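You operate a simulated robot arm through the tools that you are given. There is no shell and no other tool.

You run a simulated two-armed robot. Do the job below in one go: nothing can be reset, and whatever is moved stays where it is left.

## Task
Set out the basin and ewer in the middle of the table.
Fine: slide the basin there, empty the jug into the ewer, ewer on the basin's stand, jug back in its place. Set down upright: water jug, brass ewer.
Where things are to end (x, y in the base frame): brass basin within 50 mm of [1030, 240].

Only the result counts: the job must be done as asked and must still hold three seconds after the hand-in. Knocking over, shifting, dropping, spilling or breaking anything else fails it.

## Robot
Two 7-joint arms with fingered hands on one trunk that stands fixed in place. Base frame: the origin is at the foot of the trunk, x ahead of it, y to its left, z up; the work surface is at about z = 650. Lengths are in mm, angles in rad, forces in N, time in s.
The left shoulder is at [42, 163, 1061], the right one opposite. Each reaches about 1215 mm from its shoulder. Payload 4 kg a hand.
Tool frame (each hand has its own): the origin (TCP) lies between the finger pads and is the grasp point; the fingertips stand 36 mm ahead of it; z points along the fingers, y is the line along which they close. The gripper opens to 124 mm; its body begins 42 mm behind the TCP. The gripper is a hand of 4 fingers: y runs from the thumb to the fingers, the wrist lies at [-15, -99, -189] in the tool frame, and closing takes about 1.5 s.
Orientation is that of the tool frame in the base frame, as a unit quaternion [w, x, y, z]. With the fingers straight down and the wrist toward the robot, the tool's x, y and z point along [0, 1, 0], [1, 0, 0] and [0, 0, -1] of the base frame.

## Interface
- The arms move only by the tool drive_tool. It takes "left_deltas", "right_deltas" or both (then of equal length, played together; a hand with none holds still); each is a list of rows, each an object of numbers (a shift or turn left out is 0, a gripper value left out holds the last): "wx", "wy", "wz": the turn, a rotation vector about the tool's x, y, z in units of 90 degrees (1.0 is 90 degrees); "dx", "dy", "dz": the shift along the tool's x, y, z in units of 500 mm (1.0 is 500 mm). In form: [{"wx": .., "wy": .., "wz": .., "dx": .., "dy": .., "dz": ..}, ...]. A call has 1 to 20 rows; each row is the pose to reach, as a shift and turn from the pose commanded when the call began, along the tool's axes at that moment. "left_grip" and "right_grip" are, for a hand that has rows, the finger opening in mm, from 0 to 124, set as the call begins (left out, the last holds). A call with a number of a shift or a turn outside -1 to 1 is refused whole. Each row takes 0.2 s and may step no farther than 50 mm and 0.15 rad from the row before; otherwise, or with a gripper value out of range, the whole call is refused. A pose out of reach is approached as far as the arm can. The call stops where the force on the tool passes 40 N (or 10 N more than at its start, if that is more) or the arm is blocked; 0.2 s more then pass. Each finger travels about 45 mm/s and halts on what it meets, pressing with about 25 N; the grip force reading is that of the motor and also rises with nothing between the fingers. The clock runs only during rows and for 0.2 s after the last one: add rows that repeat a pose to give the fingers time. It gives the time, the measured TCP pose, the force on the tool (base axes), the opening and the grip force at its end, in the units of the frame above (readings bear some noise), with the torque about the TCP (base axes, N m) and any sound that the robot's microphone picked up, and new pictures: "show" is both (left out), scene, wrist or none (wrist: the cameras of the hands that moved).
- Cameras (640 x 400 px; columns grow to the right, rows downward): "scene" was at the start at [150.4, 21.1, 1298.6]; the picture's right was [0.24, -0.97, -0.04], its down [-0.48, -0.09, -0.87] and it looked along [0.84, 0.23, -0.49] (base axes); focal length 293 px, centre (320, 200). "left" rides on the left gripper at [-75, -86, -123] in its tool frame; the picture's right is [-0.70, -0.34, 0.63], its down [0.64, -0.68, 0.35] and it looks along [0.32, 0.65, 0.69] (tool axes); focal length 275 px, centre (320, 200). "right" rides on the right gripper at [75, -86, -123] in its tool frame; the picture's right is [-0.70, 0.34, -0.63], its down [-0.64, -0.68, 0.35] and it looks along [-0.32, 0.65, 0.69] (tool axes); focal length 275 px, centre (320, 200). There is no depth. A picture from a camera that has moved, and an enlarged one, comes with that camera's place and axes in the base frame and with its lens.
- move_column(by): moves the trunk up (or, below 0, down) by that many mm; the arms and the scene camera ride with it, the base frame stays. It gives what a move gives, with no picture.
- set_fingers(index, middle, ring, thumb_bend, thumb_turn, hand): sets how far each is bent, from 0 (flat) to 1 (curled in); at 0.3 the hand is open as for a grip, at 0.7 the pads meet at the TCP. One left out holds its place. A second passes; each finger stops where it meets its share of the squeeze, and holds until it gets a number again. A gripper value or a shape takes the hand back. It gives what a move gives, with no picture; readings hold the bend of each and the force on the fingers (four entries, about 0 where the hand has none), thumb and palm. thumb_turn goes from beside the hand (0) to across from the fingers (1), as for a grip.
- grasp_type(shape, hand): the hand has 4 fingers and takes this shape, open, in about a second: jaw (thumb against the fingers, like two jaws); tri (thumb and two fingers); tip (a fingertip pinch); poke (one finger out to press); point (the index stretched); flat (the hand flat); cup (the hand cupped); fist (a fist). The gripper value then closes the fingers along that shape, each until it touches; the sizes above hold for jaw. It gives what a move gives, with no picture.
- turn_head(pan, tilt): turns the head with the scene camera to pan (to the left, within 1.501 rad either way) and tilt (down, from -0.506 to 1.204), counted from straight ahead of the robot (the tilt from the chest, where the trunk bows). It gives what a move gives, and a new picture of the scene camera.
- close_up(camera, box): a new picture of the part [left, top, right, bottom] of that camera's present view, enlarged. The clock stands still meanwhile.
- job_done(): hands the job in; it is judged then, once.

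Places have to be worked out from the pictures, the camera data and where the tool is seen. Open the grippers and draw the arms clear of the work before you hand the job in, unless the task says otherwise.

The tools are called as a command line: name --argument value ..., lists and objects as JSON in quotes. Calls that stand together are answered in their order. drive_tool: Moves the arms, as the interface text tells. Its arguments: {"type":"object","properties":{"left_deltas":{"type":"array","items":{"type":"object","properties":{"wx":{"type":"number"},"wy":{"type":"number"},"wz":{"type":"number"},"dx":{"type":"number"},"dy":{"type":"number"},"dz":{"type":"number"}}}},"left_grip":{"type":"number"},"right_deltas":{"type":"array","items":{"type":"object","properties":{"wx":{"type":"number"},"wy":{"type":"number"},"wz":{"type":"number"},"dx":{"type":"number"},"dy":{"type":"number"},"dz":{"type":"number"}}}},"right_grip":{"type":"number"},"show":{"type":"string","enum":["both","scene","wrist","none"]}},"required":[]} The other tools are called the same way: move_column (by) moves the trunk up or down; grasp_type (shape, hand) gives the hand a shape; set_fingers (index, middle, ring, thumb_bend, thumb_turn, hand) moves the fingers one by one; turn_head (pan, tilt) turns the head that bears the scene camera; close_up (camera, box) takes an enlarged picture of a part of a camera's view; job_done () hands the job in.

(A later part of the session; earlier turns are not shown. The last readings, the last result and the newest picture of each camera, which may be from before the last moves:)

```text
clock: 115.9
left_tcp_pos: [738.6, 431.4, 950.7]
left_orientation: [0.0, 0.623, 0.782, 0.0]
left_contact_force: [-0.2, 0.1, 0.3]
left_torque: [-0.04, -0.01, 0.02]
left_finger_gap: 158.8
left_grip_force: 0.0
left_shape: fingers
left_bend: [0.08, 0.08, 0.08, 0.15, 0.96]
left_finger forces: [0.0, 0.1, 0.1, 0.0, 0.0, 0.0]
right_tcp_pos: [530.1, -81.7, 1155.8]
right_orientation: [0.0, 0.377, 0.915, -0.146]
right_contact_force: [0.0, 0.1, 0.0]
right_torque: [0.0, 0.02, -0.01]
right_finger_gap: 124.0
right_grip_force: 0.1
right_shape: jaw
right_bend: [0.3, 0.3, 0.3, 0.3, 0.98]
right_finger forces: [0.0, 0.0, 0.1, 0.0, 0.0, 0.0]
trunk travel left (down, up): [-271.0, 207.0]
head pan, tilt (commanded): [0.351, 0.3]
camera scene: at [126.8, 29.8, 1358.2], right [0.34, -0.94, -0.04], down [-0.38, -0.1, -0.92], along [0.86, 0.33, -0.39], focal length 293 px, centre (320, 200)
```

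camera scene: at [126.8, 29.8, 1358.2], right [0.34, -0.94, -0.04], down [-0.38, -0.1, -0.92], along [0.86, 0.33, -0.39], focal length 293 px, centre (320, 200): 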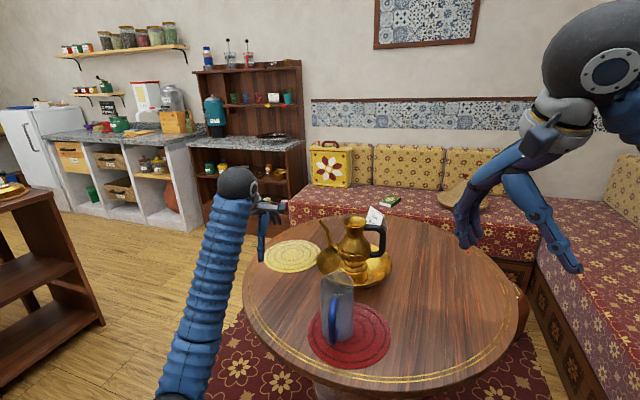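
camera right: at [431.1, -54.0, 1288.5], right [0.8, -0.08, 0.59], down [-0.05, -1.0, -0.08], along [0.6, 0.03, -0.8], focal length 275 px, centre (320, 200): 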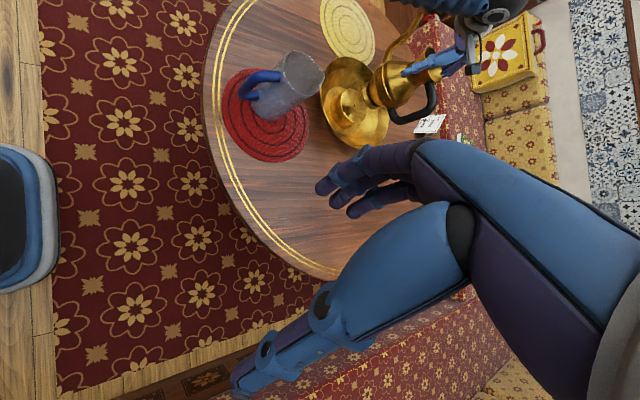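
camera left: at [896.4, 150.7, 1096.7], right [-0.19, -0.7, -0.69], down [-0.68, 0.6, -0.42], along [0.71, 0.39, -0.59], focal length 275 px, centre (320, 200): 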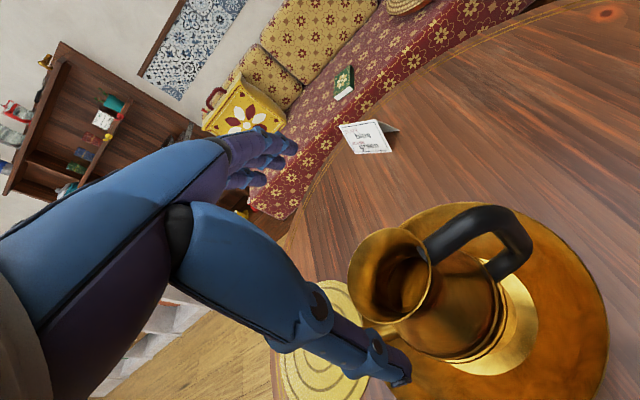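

The left hand is level at (739, 431, 951). I now swing its fingers from pointing down to pointing right (toward −y) about the closing axis.

drive_tool --left_deltas '[{"dx": -0.005, "dy": -0.001, "dz": 0.004, "wy": -0.091}, {"dx": -0.011, "dy": -0.002, "dz": 0.007, "wy": -0.182}, {"dx": -0.016, "dy": -0.004, "dz": 0.011, "wy": -0.273}, {"dx": -0.021, "dy": -0.005, "dz": 0.015, "wy": -0.364}, {"dx": -0.027, "dy": -0.006, "dz": 0.018, "wy": -0.455}, {"dx": -0.032, "dy": -0.007, "dz": 0.022, "wy": -0.545}, {"dx": -0.037, "dy": -0.009, "dz": 0.025, "wy": -0.636}, {"dx": -0.043, "dy": -0.01, "dz": 0.029, "wy": -0.727}, {"dx": -0.048, "dy": -0.011, "dz": 0.033, "wy": -0.818}, {"dx": -0.053, "dy": -0.012, "dz": 0.036, "wy": -0.909}, {"dx": -0.0585, "dy": -0.0134, "dz": 0.04, "wy": -1.0}, {"dx": -0.0585, "dy": -0.0134, "dz": 0.04, "wy": -1.0}]' --left_grip 124 --show "both"

```text
clock: 118.5
left_tcp_pos: [738.0, 400.1, 931.1]
left_orientation: [0.554, 0.441, 0.552, -0.44]
left_contact_force: [-0.1, 0.2, -0.3]
left_torque: [0.02, -0.04, 0.03]
left_finger_gap: 123.8
left_grip_force: 0.0
left_shape: jaw
left_bend: [0.3, 0.3, 0.3, 0.3, 0.98]
left_finger forces: [0.0, 0.0, 0.1, 0.1, 0.1, 0.0]
right_tcp_pos: [529.0, -81.6, 1156.3]
right_orientation: [0.001, 0.378, 0.914, -0.146]
right_contact_force: [-0.3, 0.1, -0.8]
right_torque: [0.0, 0.0, -0.04]
right_finger_gap: 124.1
right_grip_force: 0.1
right_shape: jaw
right_bend: [0.3, 0.3, 0.3, 0.3, 0.98]
right_finger forces: [0.1, 0.0, 0.0, 0.0, 0.1, 0.1]
trunk travel left (down, up): [-271.0, 207.0]
head pan, tilt (commanded): [0.351, 0.3]
camera scene: at [126.3, 30.2, 1358.3], right [0.34, -0.94, -0.04], down [-0.38, -0.1, -0.92], along [0.86, 0.33, -0.39], focal length 293 px, centre (320, 200)
camera left: at [626.3, 500.1, 1006.4], right [-0.19, -0.69, 0.7], down [-0.58, -0.49, -0.65], along [0.79, -0.53, -0.31], focal length 275 px, centre (320, 200)
```

scene: 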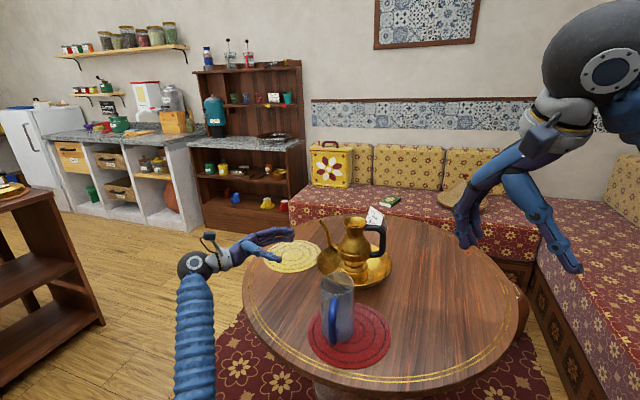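
left: 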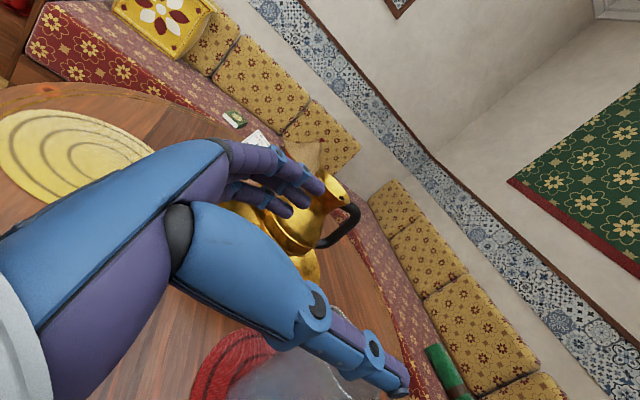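

The fingers now point right with the thumb on the handle side, reached exactly. Before grasping I rehearse the pour: first move to a high point near the ewer with the 30° pour direction.

drive_tool --left_deltas '[{"dx": -0.06, "dy": 0.01, "dz": 0.02, "wx": -0.01}, {"dx": -0.13, "dy": 0.035, "dz": 0.07, "wx": -0.04}, {"dx": -0.19, "dy": 0.065, "dz": 0.13, "wx": -0.07}, {"dx": -0.25, "dy": 0.1, "dz": 0.195, "wx": -0.1}, {"dx": -0.29, "dy": 0.135, "dz": 0.265, "wx": -0.13}, {"dx": -0.32, "dy": 0.17, "dz": 0.335, "wx": -0.16}, {"dx": -0.338, "dy": 0.2008, "dz": 0.3948, "wx": -0.189}, {"dx": -0.338, "dy": 0.2008, "dz": 0.3948, "wx": -0.189}]' --show "scene"

```text
clock: 120.3
left_tcp_pos: [882.4, 230.4, 1099.1]
left_orientation: [0.613, 0.354, 0.612, -0.353]
left_contact_force: [0.6, -0.3, 0.2]
left_torque: [-0.01, 0.0, -0.02]
left_finger_gap: 123.8
left_grip_force: 0.0
left_shape: jaw
left_bend: [0.3, 0.3, 0.3, 0.3, 0.98]
left_finger forces: [0.1, 0.1, 0.0, 0.0, 0.1, 0.0]
right_tcp_pos: [528.8, -80.3, 1156.0]
right_orientation: [0.001, 0.376, 0.915, -0.146]
right_contact_force: [-0.5, -0.3, -0.1]
right_torque: [-0.04, 0.02, 0.0]
right_finger_gap: 124.0
right_grip_force: 0.1
right_shape: jaw
right_bend: [0.3, 0.3, 0.3, 0.3, 0.98]
right_finger forces: [0.0, 0.0, 0.0, 0.0, 0.0, 0.0]
trunk travel left (down, up): [-271.0, 207.0]
head pan, tilt (commanded): [0.351, 0.3]
camera scene: at [126.2, 30.8, 1358.3], right [0.34, -0.94, -0.04], down [-0.38, -0.1, -0.92], along [0.86, 0.33, -0.39], focal length 293 px, centre (320, 200)
```

scene: 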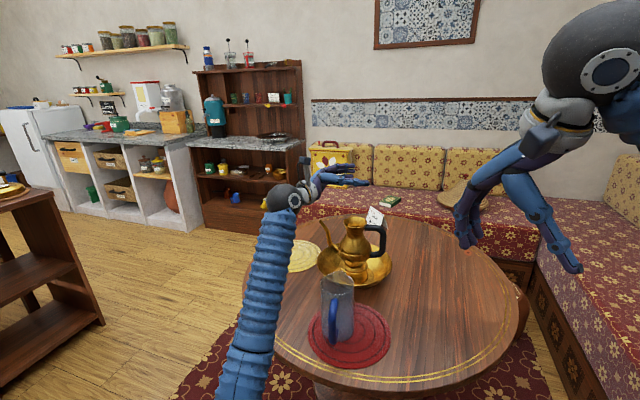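

Reached. Now I rehearse the tilt, 81° about the pointing axis, at this height.

drive_tool --left_deltas '[{"wz": -0.09}, {"wz": -0.18}, {"wz": -0.27}, {"wz": -0.36}, {"wz": -0.45}, {"wz": -0.54}, {"wz": -0.63}, {"wz": -0.72}, {"wz": -0.81}, {"wz": -0.9}, {"wz": -0.9}]' --show "scene"

```text
clock: 122.7
left_tcp_pos: [880.6, 229.9, 1100.1]
left_orientation: [0.236, -0.129, 0.695, -0.667]
left_contact_force: [0.0, 0.2, 0.1]
left_torque: [-0.03, -0.04, 0.02]
left_finger_gap: 124.0
left_grip_force: 0.0
left_shape: jaw
left_bend: [0.3, 0.3, 0.3, 0.3, 0.98]
left_finger forces: [0.0, 0.0, 0.1, 0.0, 0.1, 0.0]
right_tcp_pos: [529.3, -81.0, 1155.4]
right_orientation: [0.002, 0.377, 0.914, -0.146]
right_contact_force: [-0.1, 0.3, 0.0]
right_torque: [0.03, 0.0, 0.01]
right_finger_gap: 124.1
right_grip_force: 0.1
right_shape: jaw
right_bend: [0.3, 0.3, 0.3, 0.3, 0.98]
right_finger forces: [0.0, 0.1, 0.0, 0.1, 0.0, 0.0]
trunk travel left (down, up): [-271.0, 207.0]
head pan, tilt (commanded): [0.351, 0.3]
camera scene: at [126.4, 30.1, 1358.3], right [0.34, -0.94, -0.04], down [-0.38, -0.1, -0.92], along [0.86, 0.33, -0.39], focal length 293 px, centre (320, 200)
```

scene: 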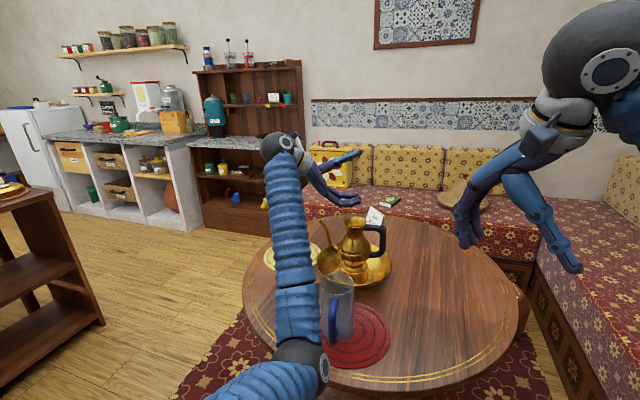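

81° was reached without trouble; I test another 30°.

drive_tool --left_deltas '[{"wz": -0.09}, {"wz": -0.18}, {"wz": -0.27}, {"wz": -0.33}, {"wz": -0.33}]' --show "none"

```text
clock: 123.9
left_tcp_pos: [880.3, 229.9, 1100.5]
left_orientation: [-0.058, 0.303, -0.639, 0.705]
left_contact_force: [0.2, 0.5, 0.4]
left_torque: [-0.01, -0.02, 0.01]
left_finger_gap: 123.5
left_grip_force: 0.1
left_shape: jaw
left_bend: [0.3, 0.3, 0.3, 0.3, 0.98]
left_finger forces: [0.0, 0.0, 0.0, 0.0, 0.1, 0.0]
right_tcp_pos: [530.5, -81.0, 1154.8]
right_orientation: [0.0, 0.377, 0.915, -0.146]
right_contact_force: [0.6, -0.1, 1.0]
right_torque: [0.01, 0.03, -0.01]
right_finger_gap: 123.8
right_grip_force: 0.1
right_shape: jaw
right_bend: [0.3, 0.3, 0.3, 0.3, 0.98]
right_finger forces: [0.0, 0.0, 0.0, 0.1, 0.1, 0.0]
trunk travel left (down, up): [-271.0, 207.0]
head pan, tilt (commanded): [0.351, 0.3]
```

The full 111° pour tilt is reachable. I rotate back upright.

drive_tool --left_deltas '[{"wz": 0.094}, {"wz": 0.188}, {"wz": 0.282}, {"wz": 0.376}, {"wz": 0.47}, {"wz": 0.564}, {"wz": 0.658}, {"wz": 0.752}, {"wz": 0.846}, {"wz": 0.94}, {"wz": 0.94}]' --show "none"

drive_tool --left_deltas '[{"wz": 0.09}, {"wz": 0.18}, {"wz": 0.29}, {"wz": 0.29}]' --show "none"

```text
clock: 126.3
left_tcp_pos: [879.5, 231.3, 1099.7]
left_orientation: [0.517, 0.208, 0.676, -0.482]
left_contact_force: [1.2, 0.4, 1.1]
left_torque: [-0.02, -0.05, 0.04]
left_finger_gap: 123.6
left_grip_force: 0.0
left_shape: jaw
left_bend: [0.3, 0.3, 0.3, 0.3, 0.98]
left_finger forces: [0.0, 0.0, 0.1, 0.0, 0.1, 0.0]
right_tcp_pos: [529.1, -80.3, 1155.6]
right_orientation: [0.0, 0.377, 0.915, -0.147]
right_contact_force: [0.7, 0.3, -0.5]
right_torque: [-0.01, -0.03, 0.01]
right_finger_gap: 124.0
right_grip_force: 0.0
right_shape: jaw
right_bend: [0.3, 0.3, 0.3, 0.3, 0.98]
right_finger forces: [0.1, 0.0, 0.0, 0.1, 0.0, 0.0]
trunk travel left (down, up): [-271.0, 207.0]
head pan, tilt (commanded): [0.351, 0.3]
```

```text
refused: row 3 steps farther than a row can; nothing moved
```

I finish the remaining 26° in smaller rows.

drive_tool --left_deltas '[{"wz": 0.08}, {"wz": 0.16}, {"wz": 0.23}, {"wz": 0.29}, {"wz": 0.29}]' --show "none"

close_up --camera "right" --box '[180, 20, 380, 180]'

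close_up --camera "scene" --box '[290, 250, 400, 380]'

```text
clock: 127.5
left_tcp_pos: [880.7, 230.0, 1100.5]
left_orientation: [0.613, 0.355, 0.611, -0.352]
left_contact_force: [0.7, -0.6, -0.1]
left_torque: [0.01, 0.03, 0.0]
left_finger_gap: 123.7
left_grip_force: 0.2
left_shape: jaw
left_bend: [0.3, 0.3, 0.3, 0.3, 0.98]
left_finger forces: [0.1, 0.1, 0.0, 0.0, 0.0, 0.0]
right_tcp_pos: [529.8, -80.2, 1156.1]
right_orientation: [0.0, 0.377, 0.915, -0.146]
right_contact_force: [0.3, -0.6, -0.4]
right_torque: [-0.05, 0.0, -0.01]
right_finger_gap: 124.1
right_grip_force: 0.0
right_shape: jaw
right_bend: [0.3, 0.3, 0.3, 0.3, 0.98]
right_finger forces: [0.0, 0.0, 0.0, 0.0, 0.1, 0.0]
trunk travel left (down, up): [-271.0, 207.0]
head pan, tilt (commanded): [0.351, 0.3]
```

```text
2.50 times, centred on (280, 100) of right
camera zoom: at [430.7, -53.7, 1288.7], right [0.8, -0.08, 0.59], down [-0.05, -1.0, -0.08], along [0.6, 0.03, -0.8], focal length 688 px, centre (420, 450)
```

zoom: 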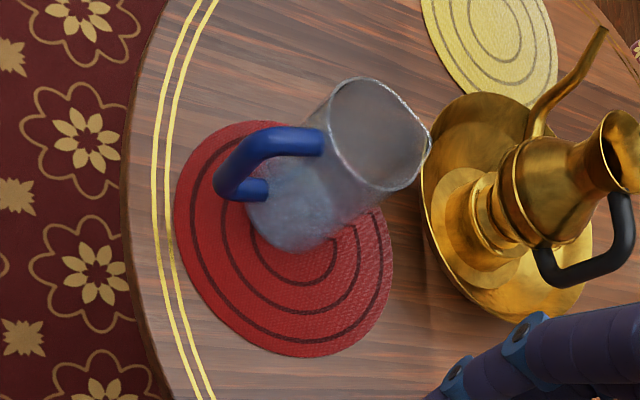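

```text
3.08 times, centred on (345, 315) of scene
camera zoom: at [126.4, 30.1, 1358.3], right [0.34, -0.94, -0.04], down [-0.38, -0.1, -0.92], along [0.86, 0.33, -0.39], focal length 902 px, centre (243, -154)
```

zoom: 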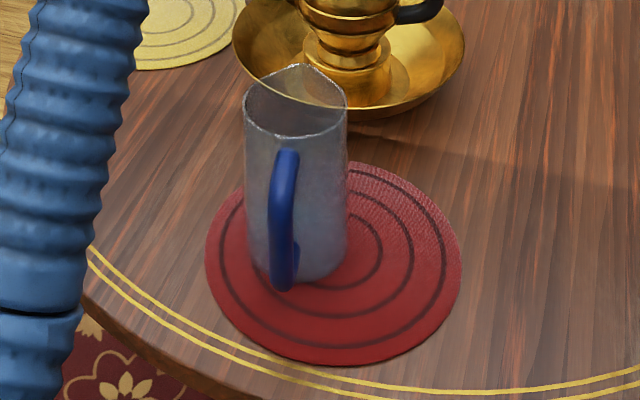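

The jug's position estimates scatter by several millimetres, so I'll refine with the left wrist camera up close. I move the left hand to the left of the jug at a safe height, back at the jug's yaw.

drive_tool --left_deltas '[{"dx": 0.043, "dy": -0.015, "dz": -0.058, "wx": 0.027}, {"dx": 0.086, "dy": -0.03, "dz": -0.116, "wx": 0.054}, {"dx": 0.129, "dy": -0.045, "dz": -0.174, "wx": 0.081}, {"dx": 0.171, "dy": -0.06, "dz": -0.232, "wx": 0.108}, {"dx": 0.214, "dy": -0.075, "dz": -0.291, "wx": 0.135}, {"dx": 0.257, "dy": -0.09, "dz": -0.349, "wx": 0.162}, {"dx": 0.3, "dy": -0.1046, "dz": -0.4068, "wx": 0.189}, {"dx": 0.3, "dy": -0.1046, "dz": -0.4068, "wx": 0.189}]' --show "none"

drive_tool --left_deltas '[{"dx": 0.08}, {"dx": 0.16}, {"dx": 0.24}, {"dx": 0.3}, {"dx": 0.3}]' --show "both"

```text
clock: 129.3
left_tcp_pos: [734.5, 378.8, 948.6]
left_orientation: [0.554, 0.441, 0.553, -0.44]
left_contact_force: [0.3, -0.3, -0.6]
left_torque: [0.02, 0.02, 0.02]
left_finger_gap: 123.8
left_grip_force: 0.1
left_shape: jaw
left_bend: [0.3, 0.3, 0.3, 0.3, 0.98]
left_finger forces: [0.0, 0.1, 0.0, 0.0, 0.0, 0.0]
right_tcp_pos: [529.8, -81.6, 1155.0]
right_orientation: [-0.001, 0.377, 0.915, -0.146]
right_contact_force: [0.1, -0.6, 0.1]
right_torque: [-0.02, 0.02, 0.05]
right_finger_gap: 123.9
right_grip_force: 0.1
right_shape: jaw
right_bend: [0.3, 0.3, 0.3, 0.3, 0.98]
right_finger forces: [0.0, 0.0, 0.1, 0.0, 0.0, 0.0]
trunk travel left (down, up): [-271.0, 207.0]
head pan, tilt (commanded): [0.351, 0.3]
```

```text
clock: 130.5
left_tcp_pos: [736.0, 379.9, 799.4]
left_orientation: [0.555, 0.441, 0.552, -0.439]
left_contact_force: [-0.3, 0.8, 0.8]
left_torque: [0.01, 0.0, 0.0]
left_finger_gap: 123.8
left_grip_force: 0.1
left_shape: jaw
left_bend: [0.3, 0.3, 0.3, 0.3, 0.98]
left_finger forces: [0.1, 0.0, 0.0, 0.0, 0.1, 0.0]
right_tcp_pos: [528.7, -80.7, 1156.4]
right_orientation: [0.0, 0.376, 0.915, -0.146]
right_contact_force: [0.5, -0.3, -0.5]
right_torque: [0.02, -0.01, 0.04]
right_finger_gap: 124.0
right_grip_force: 0.1
right_shape: jaw
right_bend: [0.3, 0.3, 0.3, 0.3, 0.98]
right_finger forces: [0.0, 0.1, 0.0, 0.0, 0.0, 0.0]
trunk travel left (down, up): [-271.0, 207.0]
head pan, tilt (commanded): [0.351, 0.3]
camera scene: at [126.3, 30.2, 1358.4], right [0.34, -0.94, -0.04], down [-0.38, -0.1, -0.92], along [0.86, 0.33, -0.39], focal length 293 px, centre (320, 200)
camera left: at [622.9, 479.4, 875.3], right [-0.19, -0.69, 0.7], down [-0.58, -0.49, -0.65], along [0.79, -0.53, -0.31], focal length 275 px, centre (320, 200)
```

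scene: 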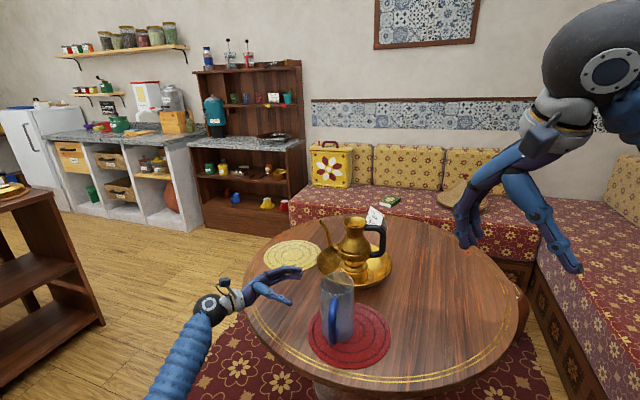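
left: 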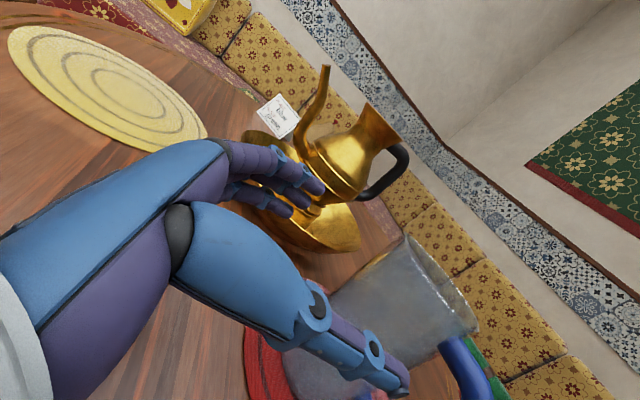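

The wrist camera now sees the jug from the left. I zoom in for its spout, rim and handle.

close_up --camera "left" --box '[300, 200, 560, 400]'

close_up --camera "right" --box '[200, 0, 360, 130]'

```text
2.00 times, centred on (430, 300) of left
camera zoom: at [622.9, 479.4, 875.3], right [-0.19, -0.69, 0.7], down [-0.58, -0.49, -0.65], along [0.79, -0.53, -0.31], focal length 551 px, centre (100, 0)
```

zoom: 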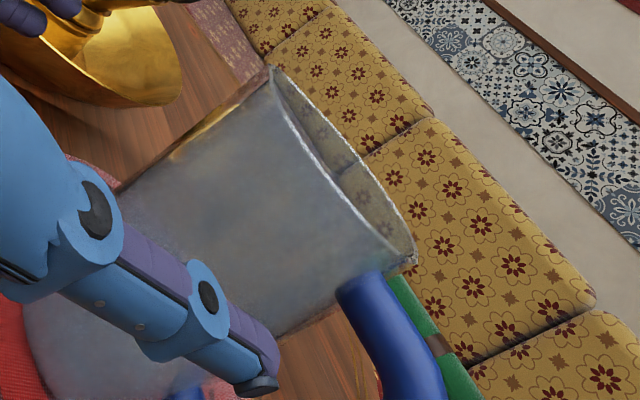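

```text
3.08 times, centred on (280, 65) of right
camera zoom: at [430.6, -53.6, 1288.8], right [0.8, -0.08, 0.59], down [-0.05, -1.0, -0.08], along [0.6, 0.03, -0.8], focal length 847 px, centre (443, 615)
```

zoom: 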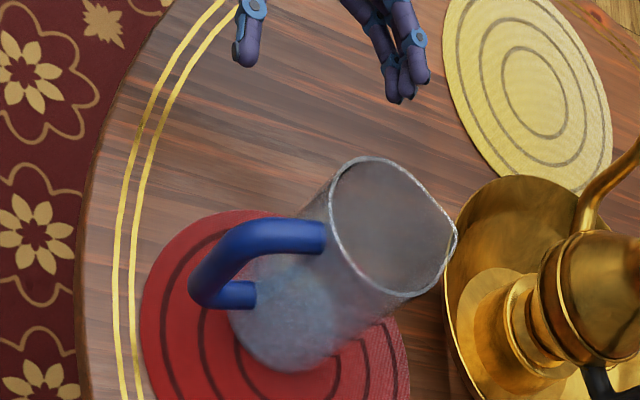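

Recomputing with orthonormalised camera axes, the jug's axis is at (762, 235) with its direction at 13°. The hand is already laterally aligned within about 3 mm, so I lower it to loop height (z ≈ 748).

drive_tool --left_deltas '[{"dx": 0.035, "dy": -0.0022}, {"dx": 0.07, "dy": -0.0044}, {"dx": 0.1028, "dy": -0.0066}, {"dx": 0.1028, "dy": -0.0066}]' --show "both"

close_up --camera "right" --box '[200, 0, 360, 130]'

close_up --camera "left" --box '[300, 150, 600, 400]'

```text
clock: 131.5
left_tcp_pos: [732.3, 379.1, 749.4]
left_orientation: [0.554, 0.441, 0.553, -0.439]
left_contact_force: [0.2, -1.0, -0.4]
left_torque: [0.01, -0.01, 0.02]
left_finger_gap: 123.8
left_grip_force: 0.0
left_shape: jaw
left_bend: [0.3, 0.3, 0.3, 0.3, 0.98]
left_finger forces: [0.0, 0.0, 0.1, 0.0, 0.1, 0.0]
right_tcp_pos: [529.7, -81.0, 1155.3]
right_orientation: [0.0, 0.377, 0.915, -0.146]
right_contact_force: [0.4, -0.3, 0.0]
right_torque: [-0.03, -0.02, 0.01]
right_finger_gap: 123.9
right_grip_force: 0.0
right_shape: jaw
right_bend: [0.3, 0.3, 0.3, 0.3, 0.98]
right_finger forces: [0.1, 0.1, 0.1, 0.0, 0.1, 0.1]
trunk travel left (down, up): [-271.0, 207.0]
head pan, tilt (commanded): [0.351, 0.3]
camera scene: at [126.2, 30.2, 1358.3], right [0.34, -0.94, -0.04], down [-0.38, -0.1, -0.92], along [0.86, 0.33, -0.39], focal length 293 px, centre (320, 200)
camera left: at [619.4, 478.9, 823.4], right [-0.19, -0.69, 0.7], down [-0.59, -0.49, -0.65], along [0.79, -0.53, -0.31], focal length 275 px, centre (320, 200)
```

scene: 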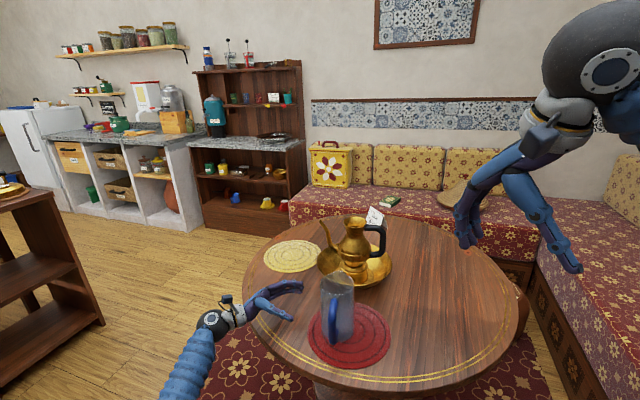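
left: 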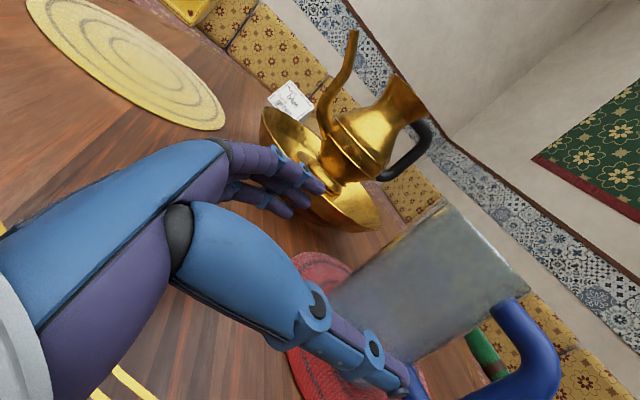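

```text
3.08 times, centred on (280, 65) of right
camera zoom: at [430.6, -53.6, 1288.8], right [0.8, -0.08, 0.59], down [-0.05, -1.0, -0.08], along [0.6, 0.03, -0.8], focal length 847 px, centre (443, 615)
```

zoom: 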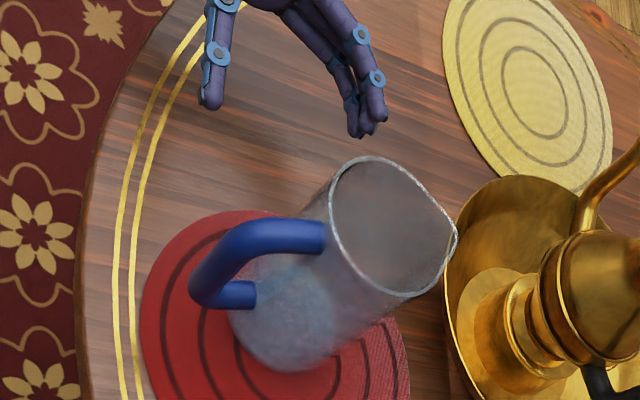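

```text
1.60 times, centred on (450, 275) of left
camera zoom: at [619.4, 478.9, 823.4], right [-0.19, -0.69, 0.7], down [-0.59, -0.49, -0.65], along [0.79, -0.53, -0.31], focal length 440 px, centre (112, 80)
```

zoom: 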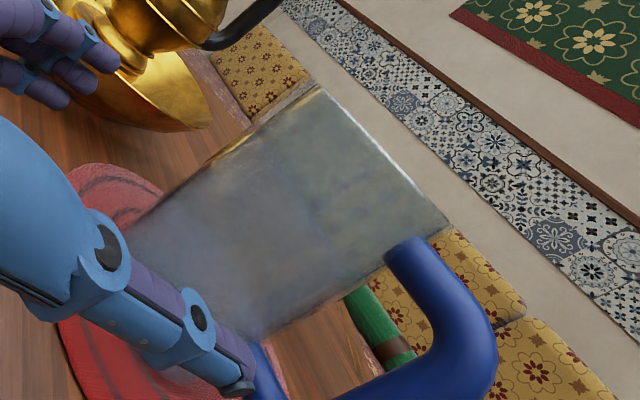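

The right camera shows the thumb lined up with the handle loop, about 5 mm closer to the bar than ideal. I shift 4.5 mm away from the bar and advance 80 mm, stopping just before the loop.

drive_tool --left_deltas '[{"dy": 0.009, "dz": 0.04}, {"dy": 0.009, "dz": 0.08}, {"dy": 0.009, "dz": 0.12}, {"dy": 0.009, "dz": 0.16}, {"dy": 0.009, "dz": 0.16}]' --show "none"

close_up --camera "right" --box '[200, 10, 320, 130]'

close_up --camera "left" --box '[300, 150, 640, 400]'

close_up --camera "scene" --box '[260, 250, 390, 380]'

```text
clock: 132.7
left_tcp_pos: [754.5, 302.1, 748.0]
left_orientation: [0.554, 0.44, 0.554, -0.439]
left_contact_force: [-0.1, 0.2, 0.8]
left_torque: [-0.01, 0.03, 0.0]
left_finger_gap: 123.9
left_grip_force: 0.0
left_shape: jaw
left_bend: [0.3, 0.3, 0.3, 0.3, 0.98]
left_finger forces: [0.1, 0.0, 0.0, 0.0, 0.0, 0.0]
right_tcp_pos: [528.9, -80.4, 1155.7]
right_orientation: [0.001, 0.377, 0.915, -0.146]
right_contact_force: [-0.1, -0.7, -0.3]
right_torque: [0.03, 0.03, 0.01]
right_finger_gap: 123.8
right_grip_force: 0.0
right_shape: jaw
right_bend: [0.3, 0.3, 0.3, 0.3, 0.98]
right_finger forces: [0.0, 0.1, 0.0, 0.0, 0.0, 0.1]
trunk travel left (down, up): [-271.0, 207.0]
head pan, tilt (commanded): [0.351, 0.3]
```

```text
3.33 times, centred on (260, 70) of right
camera zoom: at [430.7, -53.4, 1288.7], right [0.8, -0.08, 0.59], down [-0.05, -1.0, -0.08], along [0.6, 0.03, -0.8], focal length 918 px, centre (520, 633)
```

zoom: 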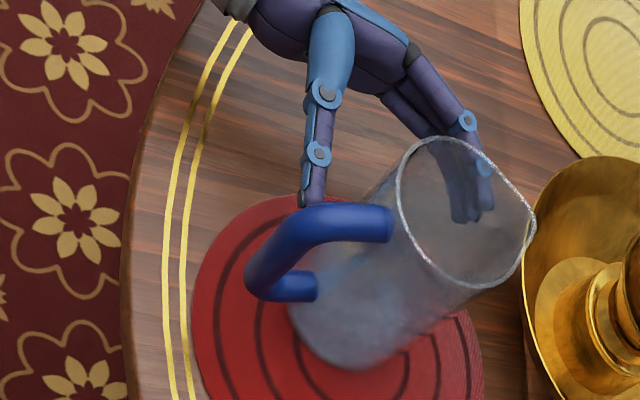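

```text
1.60 times, centred on (470, 275) of left
camera zoom: at [641.9, 400.7, 824.0], right [-0.19, -0.69, 0.7], down [-0.59, -0.49, -0.65], along [0.79, -0.53, -0.31], focal length 440 px, centre (80, 80)
```

zoom: 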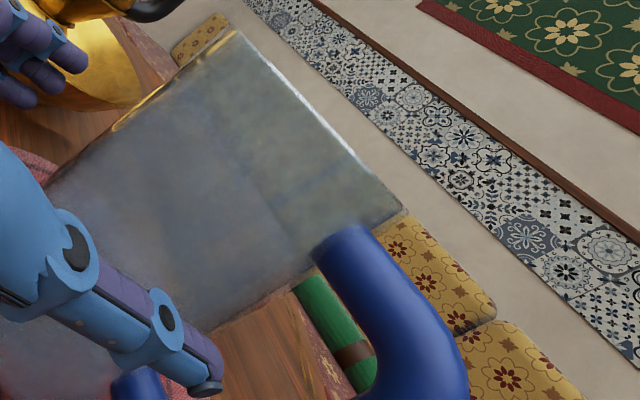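

```text
3.08 times, centred on (325, 315) of scene
camera zoom: at [126.3, 30.4, 1358.3], right [0.34, -0.94, -0.04], down [-0.38, -0.1, -0.92], along [0.86, 0.33, -0.39], focal length 902 px, centre (305, -154)
```

zoom: 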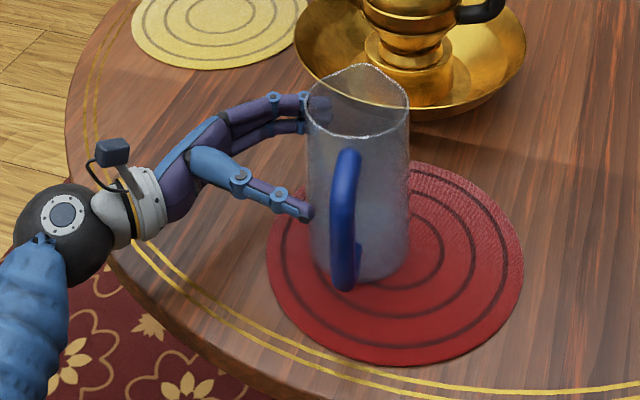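

The projection of the handle with the jug at (762, 235) and 13° matches the right-camera view, and the thumb is on course between bar and body with several millimetres to spare on both sides. I advance the last 57 mm slowly.

drive_tool --left_deltas '[{"dy": -0.003, "dz": 0.02}, {"dy": -0.003, "dz": 0.04}, {"dy": -0.003, "dz": 0.06}, {"dy": -0.003, "dz": 0.08}, {"dy": -0.003, "dz": 0.1}, {"dy": -0.003, "dz": 0.114}, {"dy": -0.003, "dz": 0.114}]' --show "none"

close_up --camera "right" --box '[200, 10, 320, 130]'

close_up --camera "scene" --box '[260, 250, 390, 380]'

```text
clock: 134.3
left_tcp_pos: [765.0, 246.8, 748.3]
left_orientation: [0.553, 0.441, 0.553, -0.44]
left_contact_force: [-1.5, 0.8, 0.0]
left_torque: [0.01, 0.0, -0.13]
left_finger_gap: 124.2
left_grip_force: 0.1
left_shape: jaw
left_bend: [0.3, 0.3, 0.3, 0.3, 0.98]
left_finger forces: [0.0, 0.1, 0.1, 0.0, 1.5, 0.0]
right_tcp_pos: [530.2, -80.7, 1156.1]
right_orientation: [0.001, 0.377, 0.914, -0.146]
right_contact_force: [-0.3, -0.6, 0.3]
right_torque: [0.0, 0.0, 0.0]
right_finger_gap: 124.1
right_grip_force: 0.0
right_shape: jaw
right_bend: [0.3, 0.3, 0.3, 0.3, 0.98]
right_finger forces: [0.0, 0.0, 0.1, 0.0, 0.1, 0.0]
trunk travel left (down, up): [-271.0, 207.0]
head pan, tilt (commanded): [0.351, 0.3]
```

```text
3.33 times, centred on (260, 70) of right
camera zoom: at [430.6, -53.4, 1288.7], right [0.8, -0.08, 0.59], down [-0.05, -1.0, -0.08], along [0.6, 0.03, -0.8], focal length 918 px, centre (520, 633)
```

zoom: 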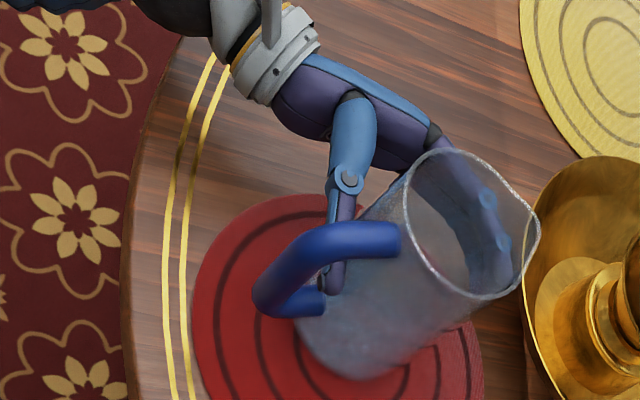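

```text
3.08 times, centred on (325, 315) of scene
camera zoom: at [126.2, 30.4, 1358.3], right [0.34, -0.94, -0.04], down [-0.38, -0.1, -0.92], along [0.86, 0.33, -0.39], focal length 902 px, centre (305, -154)
```

zoom: 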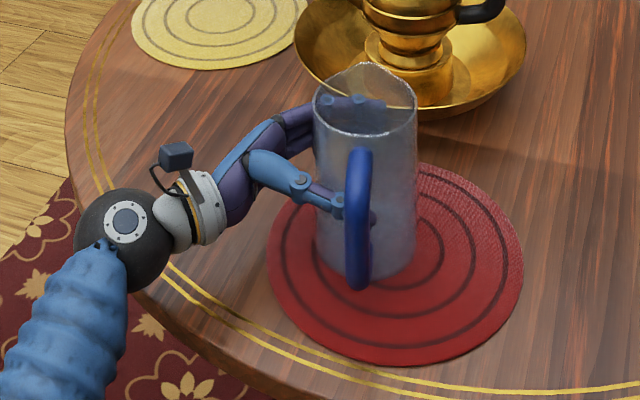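

The thumb is through the loop and the fingers are behind the spout side; the jug was nudged only a few millimetres. I close the hand in steps around the body.

drive_tool --left_deltas '[{"dz": 0}, {"dz": 0}, {"dz": 0}]' --left_grip 108 --show "none"

close_up --camera "right" --box '[200, 10, 320, 130]'

```text
clock: 135.1
left_tcp_pos: [766.8, 247.5, 748.4]
left_orientation: [0.554, 0.441, 0.553, -0.439]
left_contact_force: [-2.0, -1.1, -0.3]
left_torque: [0.01, 0.01, -0.07]
left_finger_gap: 108.1
left_grip_force: 0.0
left_shape: jaw
left_bend: [0.31, 0.33, 0.32, 0.18, 0.98]
left_finger forces: [0.0, 0.1, 0.1, 0.1, 1.9, 0.0]
right_tcp_pos: [529.1, -79.3, 1156.2]
right_orientation: [0.0, 0.377, 0.914, -0.147]
right_contact_force: [0.5, 0.2, 0.5]
right_torque: [0.0, 0.01, 0.02]
right_finger_gap: 124.1
right_grip_force: 0.1
right_shape: jaw
right_bend: [0.3, 0.3, 0.3, 0.3, 0.98]
right_finger forces: [0.0, 0.0, 0.1, 0.1, 0.0, 0.0]
trunk travel left (down, up): [-271.0, 207.0]
head pan, tilt (commanded): [0.351, 0.3]
```

```text
3.33 times, centred on (260, 70) of right
camera zoom: at [430.6, -53.7, 1288.7], right [0.8, -0.08, 0.59], down [-0.05, -1.0, -0.08], along [0.6, 0.03, -0.8], focal length 918 px, centre (520, 633)
```

zoom: 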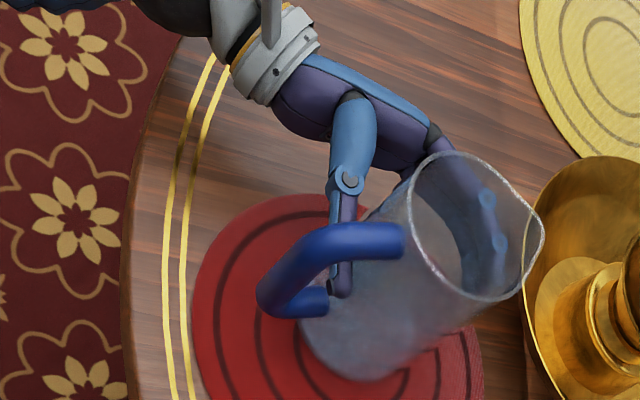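

Only light thumb contact so far. I keep closing until both sides grip.

drive_tool --left_deltas '[{"dz": 0}, {"dz": 0}, {"dz": 0}]' --left_grip 96 --show "none"

close_up --camera "right" --box '[200, 10, 320, 130]'

```text
clock: 135.9
left_tcp_pos: [766.6, 245.4, 748.8]
left_orientation: [0.554, 0.441, 0.552, -0.44]
left_contact_force: [-1.1, -2.0, -0.5]
left_torque: [0.04, -0.04, -0.01]
left_finger_gap: 92.6
left_grip_force: 24.6
left_shape: jaw
left_bend: [0.33, 0.36, 0.34, 0.0, 0.98]
left_finger forces: [14.3, 7.4, 3.1, 0.0, 28.0, 0.0]
right_tcp_pos: [529.5, -81.1, 1156.4]
right_orientation: [0.001, 0.377, 0.914, -0.147]
right_contact_force: [-0.2, 0.3, -0.2]
right_torque: [0.01, -0.01, 0.0]
right_finger_gap: 123.7
right_grip_force: 0.1
right_shape: jaw
right_bend: [0.3, 0.3, 0.3, 0.3, 0.98]
right_finger forces: [0.0, 0.1, 0.0, 0.0, 0.1, 0.1]
trunk travel left (down, up): [-271.0, 207.0]
head pan, tilt (commanded): [0.351, 0.3]
```

```text
3.33 times, centred on (260, 70) of right
camera zoom: at [430.6, -53.8, 1288.7], right [0.8, -0.08, 0.59], down [-0.05, -1.0, -0.08], along [0.6, 0.03, -0.8], focal length 918 px, centre (520, 633)
```

zoom: 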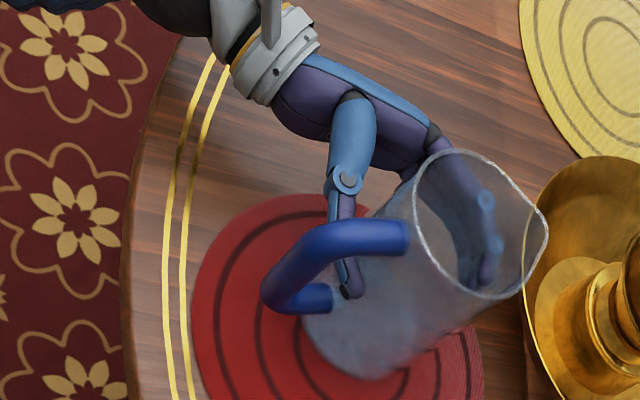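

A firm body grip: fingers 25 N against thumb 28 N. I lift 20 mm to test it.

drive_tool --left_deltas '[{"dx": -0.01}, {"dx": -0.02}, {"dx": -0.03}, {"dx": -0.04}, {"dx": -0.04}, {"dx": -0.04}]' --left_grip 50 --show "none"

close_up --camera "right" --box '[200, 10, 320, 130]'

close_up --camera "scene" --box '[260, 250, 390, 380]'

```text
clock: 137.3
left_tcp_pos: [765.6, 246.5, 768.2]
left_orientation: [0.554, 0.441, 0.553, -0.44]
left_contact_force: [0.3, -0.3, -6.4]
left_torque: [0.11, -0.09, 0.0]
left_finger_gap: 93.4
left_grip_force: 24.7
left_shape: jaw
left_bend: [0.33, 0.36, 0.33, 0.0, 1.0]
left_finger forces: [13.7, 7.3, 3.8, 0.0, 26.2, 0.1]
right_tcp_pos: [530.4, -80.9, 1155.8]
right_orientation: [0.0, 0.377, 0.915, -0.146]
right_contact_force: [0.2, -0.6, -0.8]
right_torque: [-0.01, 0.0, -0.04]
right_finger_gap: 123.9
right_grip_force: 0.2
right_shape: jaw
right_bend: [0.3, 0.3, 0.3, 0.3, 0.98]
right_finger forces: [0.0, 0.1, 0.0, 0.1, 0.0, 0.0]
trunk travel left (down, up): [-271.0, 207.0]
head pan, tilt (commanded): [0.351, 0.3]
```

```text
3.33 times, centred on (260, 70) of right
camera zoom: at [431.0, -53.5, 1288.6], right [0.8, -0.08, 0.59], down [-0.05, -1.0, -0.08], along [0.6, 0.03, -0.8], focal length 918 px, centre (520, 633)
```

zoom: 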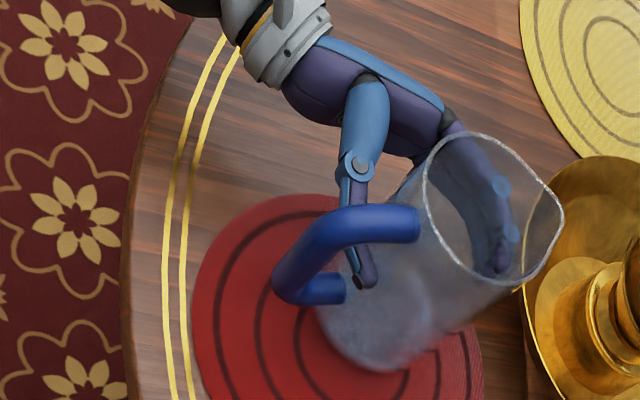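

```text
3.08 times, centred on (325, 315) of scene
camera zoom: at [126.7, 30.3, 1358.2], right [0.34, -0.94, -0.04], down [-0.38, -0.1, -0.92], along [0.86, 0.33, -0.39], focal length 902 px, centre (305, -154)
```

zoom: 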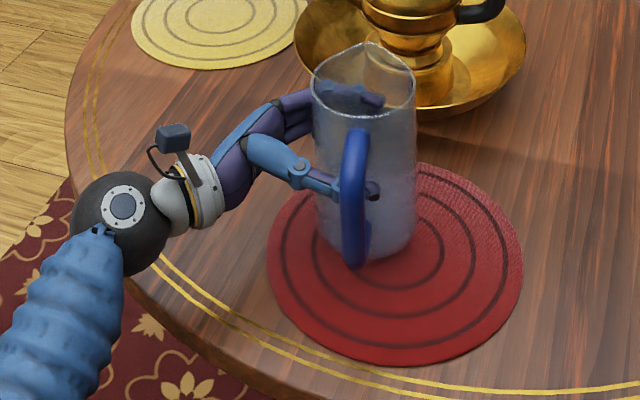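

The jug hangs upright and steady (about 6.5 N). I lift it straight up to TCP z ≈ 900, slowly.

drive_tool --left_deltas '[{"dx": -0.03}, {"dx": -0.07}, {"dx": -0.11}, {"dx": -0.15}, {"dx": -0.19}, {"dx": -0.23}, {"dx": -0.255}, {"dx": -0.264}, {"dx": -0.264}]' --show "both"

close_up --camera "right" --box '[200, 0, 440, 160]'

```text
clock: 139.3
left_tcp_pos: [764.5, 246.9, 900.0]
left_orientation: [0.554, 0.44, 0.553, -0.44]
left_contact_force: [0.2, -0.5, -6.2]
left_torque: [0.16, -0.12, -0.03]
left_finger_gap: 93.3
left_grip_force: 25.0
left_shape: jaw
left_bend: [0.33, 0.36, 0.33, 0.0, 1.0]
left_finger forces: [13.7, 7.3, 3.8, 0.0, 26.0, 0.1]
right_tcp_pos: [529.1, -81.0, 1155.9]
right_orientation: [0.0, 0.377, 0.915, -0.146]
right_contact_force: [-0.5, 1.8, 0.2]
right_torque: [0.0, 0.0, 0.02]
right_finger_gap: 123.7
right_grip_force: 0.1
right_shape: jaw
right_bend: [0.3, 0.3, 0.3, 0.3, 0.98]
right_finger forces: [0.0, 0.1, 0.1, 0.1, 0.1, 0.0]
trunk travel left (down, up): [-271.0, 207.0]
head pan, tilt (commanded): [0.351, 0.3]
camera scene: at [126.8, 30.4, 1358.2], right [0.34, -0.94, -0.04], down [-0.38, -0.1, -0.92], along [0.86, 0.33, -0.39], focal length 293 px, centre (320, 200)
camera left: at [652.7, 346.4, 975.5], right [-0.19, -0.69, 0.7], down [-0.59, -0.49, -0.65], along [0.79, -0.53, -0.31], focal length 275 px, centre (320, 200)
```

scene: 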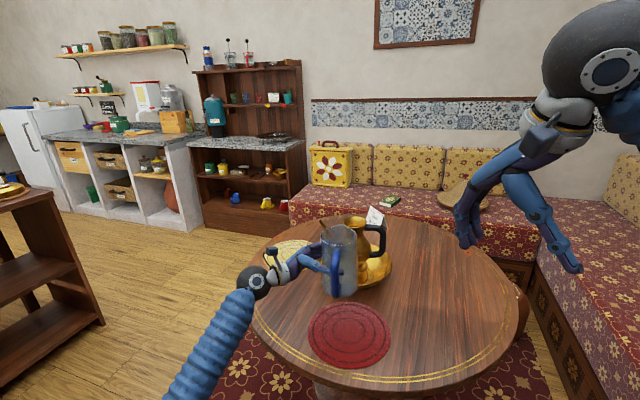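
left: 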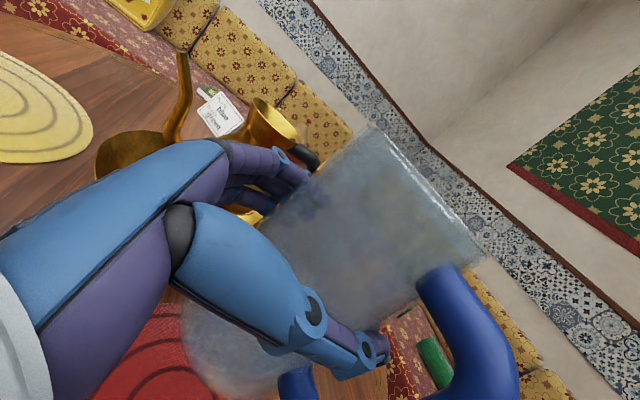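

```text
2.50 times, centred on (320, 80) of right
camera zoom: at [431.1, -53.4, 1288.5], right [0.8, -0.08, 0.59], down [-0.05, -1.0, -0.08], along [0.6, 0.03, -0.8], focal length 688 px, centre (320, 500)
```

zoom: 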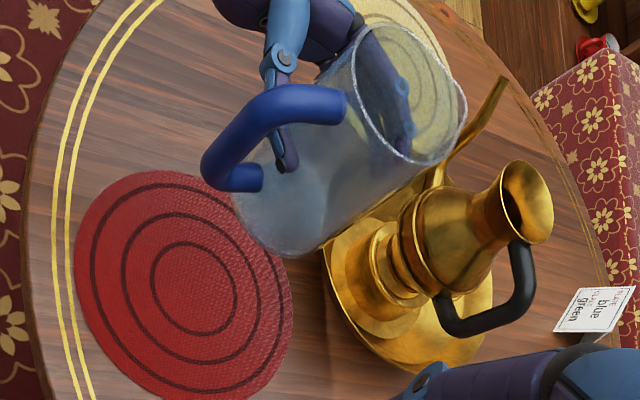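

The jug is carried steadily. I zoom the scene camera to measure where the jug's spout sits relative to the hand.

close_up --camera "scene" --box '[290, 210, 400, 310]'

close_up --camera "left" --box '[160, 100, 540, 400]'

```text
4.00 times, centred on (345, 260) of scene
camera zoom: at [126.8, 30.4, 1358.2], right [0.34, -0.94, -0.04], down [-0.38, -0.1, -0.92], along [0.86, 0.33, -0.39], focal length 1173 px, centre (220, -40)
```

zoom: 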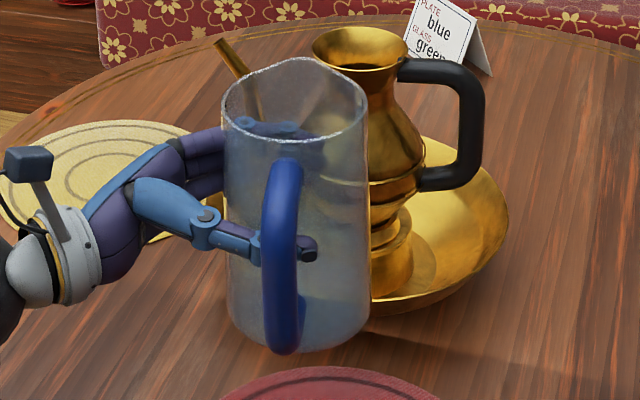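

```text
1.33 times, centred on (350, 250) of left
camera zoom: at [652.7, 346.4, 975.5], right [-0.19, -0.69, 0.7], down [-0.59, -0.49, -0.65], along [0.79, -0.53, -0.31], focal length 367 px, centre (280, 133)
```

zoom: 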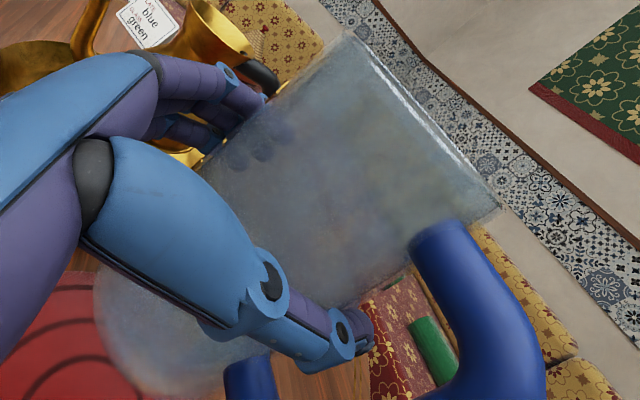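

The jug's axis sits about 17 mm ahead of the TCP along the fingers, nearly vertical, with the spout tip about 52 mm forward and 78 mm above the TCP; the water looks about a quarter full. I carry it upright toward the ewer, turning to the 30° pour direction.

drive_tool --left_deltas '[{"dx": -0.02, "dy": 0.008, "dz": 0.008, "wx": -0.01}, {"dx": -0.045, "dy": 0.03, "dz": 0.03, "wx": -0.03}, {"dx": -0.07, "dy": 0.055, "dz": 0.056, "wx": -0.055}, {"dx": -0.095, "dy": 0.082, "dz": 0.083, "wx": -0.08}, {"dx": -0.12, "dy": 0.11, "dz": 0.11, "wx": -0.11}, {"dx": -0.145, "dy": 0.137, "dz": 0.138, "wx": -0.14}, {"dx": -0.165, "dy": 0.16, "dz": 0.162, "wx": -0.17}, {"dx": -0.176, "dy": 0.171, "dz": 0.174, "wx": -0.183}, {"dx": -0.18, "dy": 0.1754, "dz": 0.178, "wx": -0.189}, {"dx": -0.18, "dy": 0.1754, "dz": 0.178, "wx": -0.189}]' --show "both"

close_up --camera "right" --box '[240, 0, 480, 160]'

```text
clock: 141.5
left_tcp_pos: [870.7, 180.2, 989.6]
left_orientation: [0.613, 0.354, 0.612, -0.353]
left_contact_force: [-0.2, 0.0, -6.5]
left_torque: [0.14, -0.06, 0.0]
left_finger_gap: 93.1
left_grip_force: 25.0
left_shape: jaw
left_bend: [0.33, 0.36, 0.33, 0.0, 1.0]
left_finger forces: [13.7, 7.2, 3.7, 0.0, 26.0, 0.0]
right_tcp_pos: [530.7, -81.4, 1157.2]
right_orientation: [0.0, 0.377, 0.914, -0.147]
right_contact_force: [0.0, -0.6, -0.8]
right_torque: [0.0, -0.02, -0.02]
right_finger_gap: 124.0
right_grip_force: 0.0
right_shape: jaw
right_bend: [0.3, 0.3, 0.3, 0.3, 0.98]
right_finger forces: [0.0, 0.1, 0.0, 0.0, 0.0, 0.0]
trunk travel left (down, up): [-271.0, 207.0]
head pan, tilt (commanded): [0.351, 0.3]
camera scene: at [126.9, 30.4, 1358.2], right [0.34, -0.94, -0.04], down [-0.38, -0.1, -0.92], along [0.86, 0.33, -0.39], focal length 293 px, centre (320, 200)
camera left: at [733.7, 242.1, 1065.2], right [0.02, -0.72, 0.7], down [-0.42, -0.64, -0.65], along [0.91, -0.27, -0.31], focal length 275 px, centre (320, 200)
```

scene: 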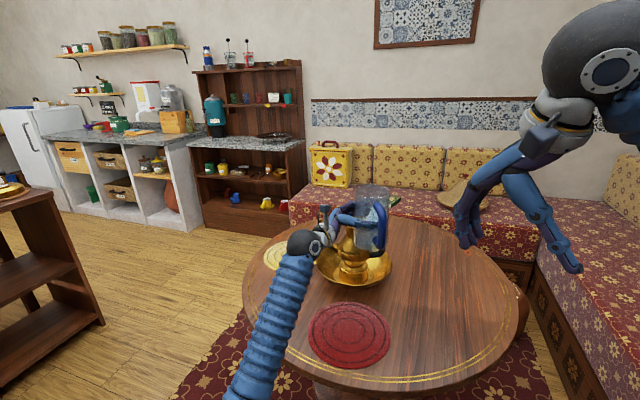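
left: 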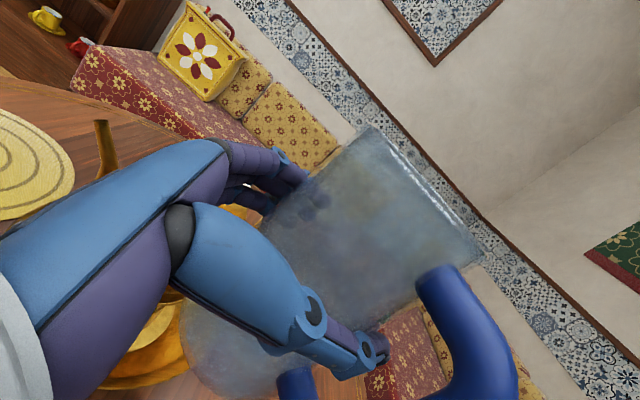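

```text
2.50 times, centred on (360, 80) of right
camera zoom: at [431.1, -53.5, 1288.5], right [0.8, -0.08, 0.59], down [-0.05, -1.0, -0.08], along [0.6, 0.03, -0.8], focal length 688 px, centre (220, 500)
```

zoom: 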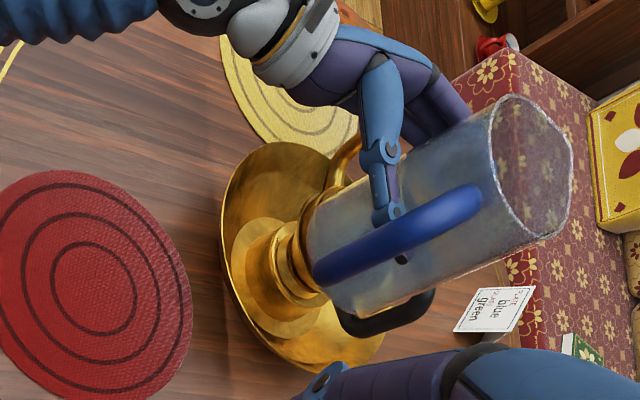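

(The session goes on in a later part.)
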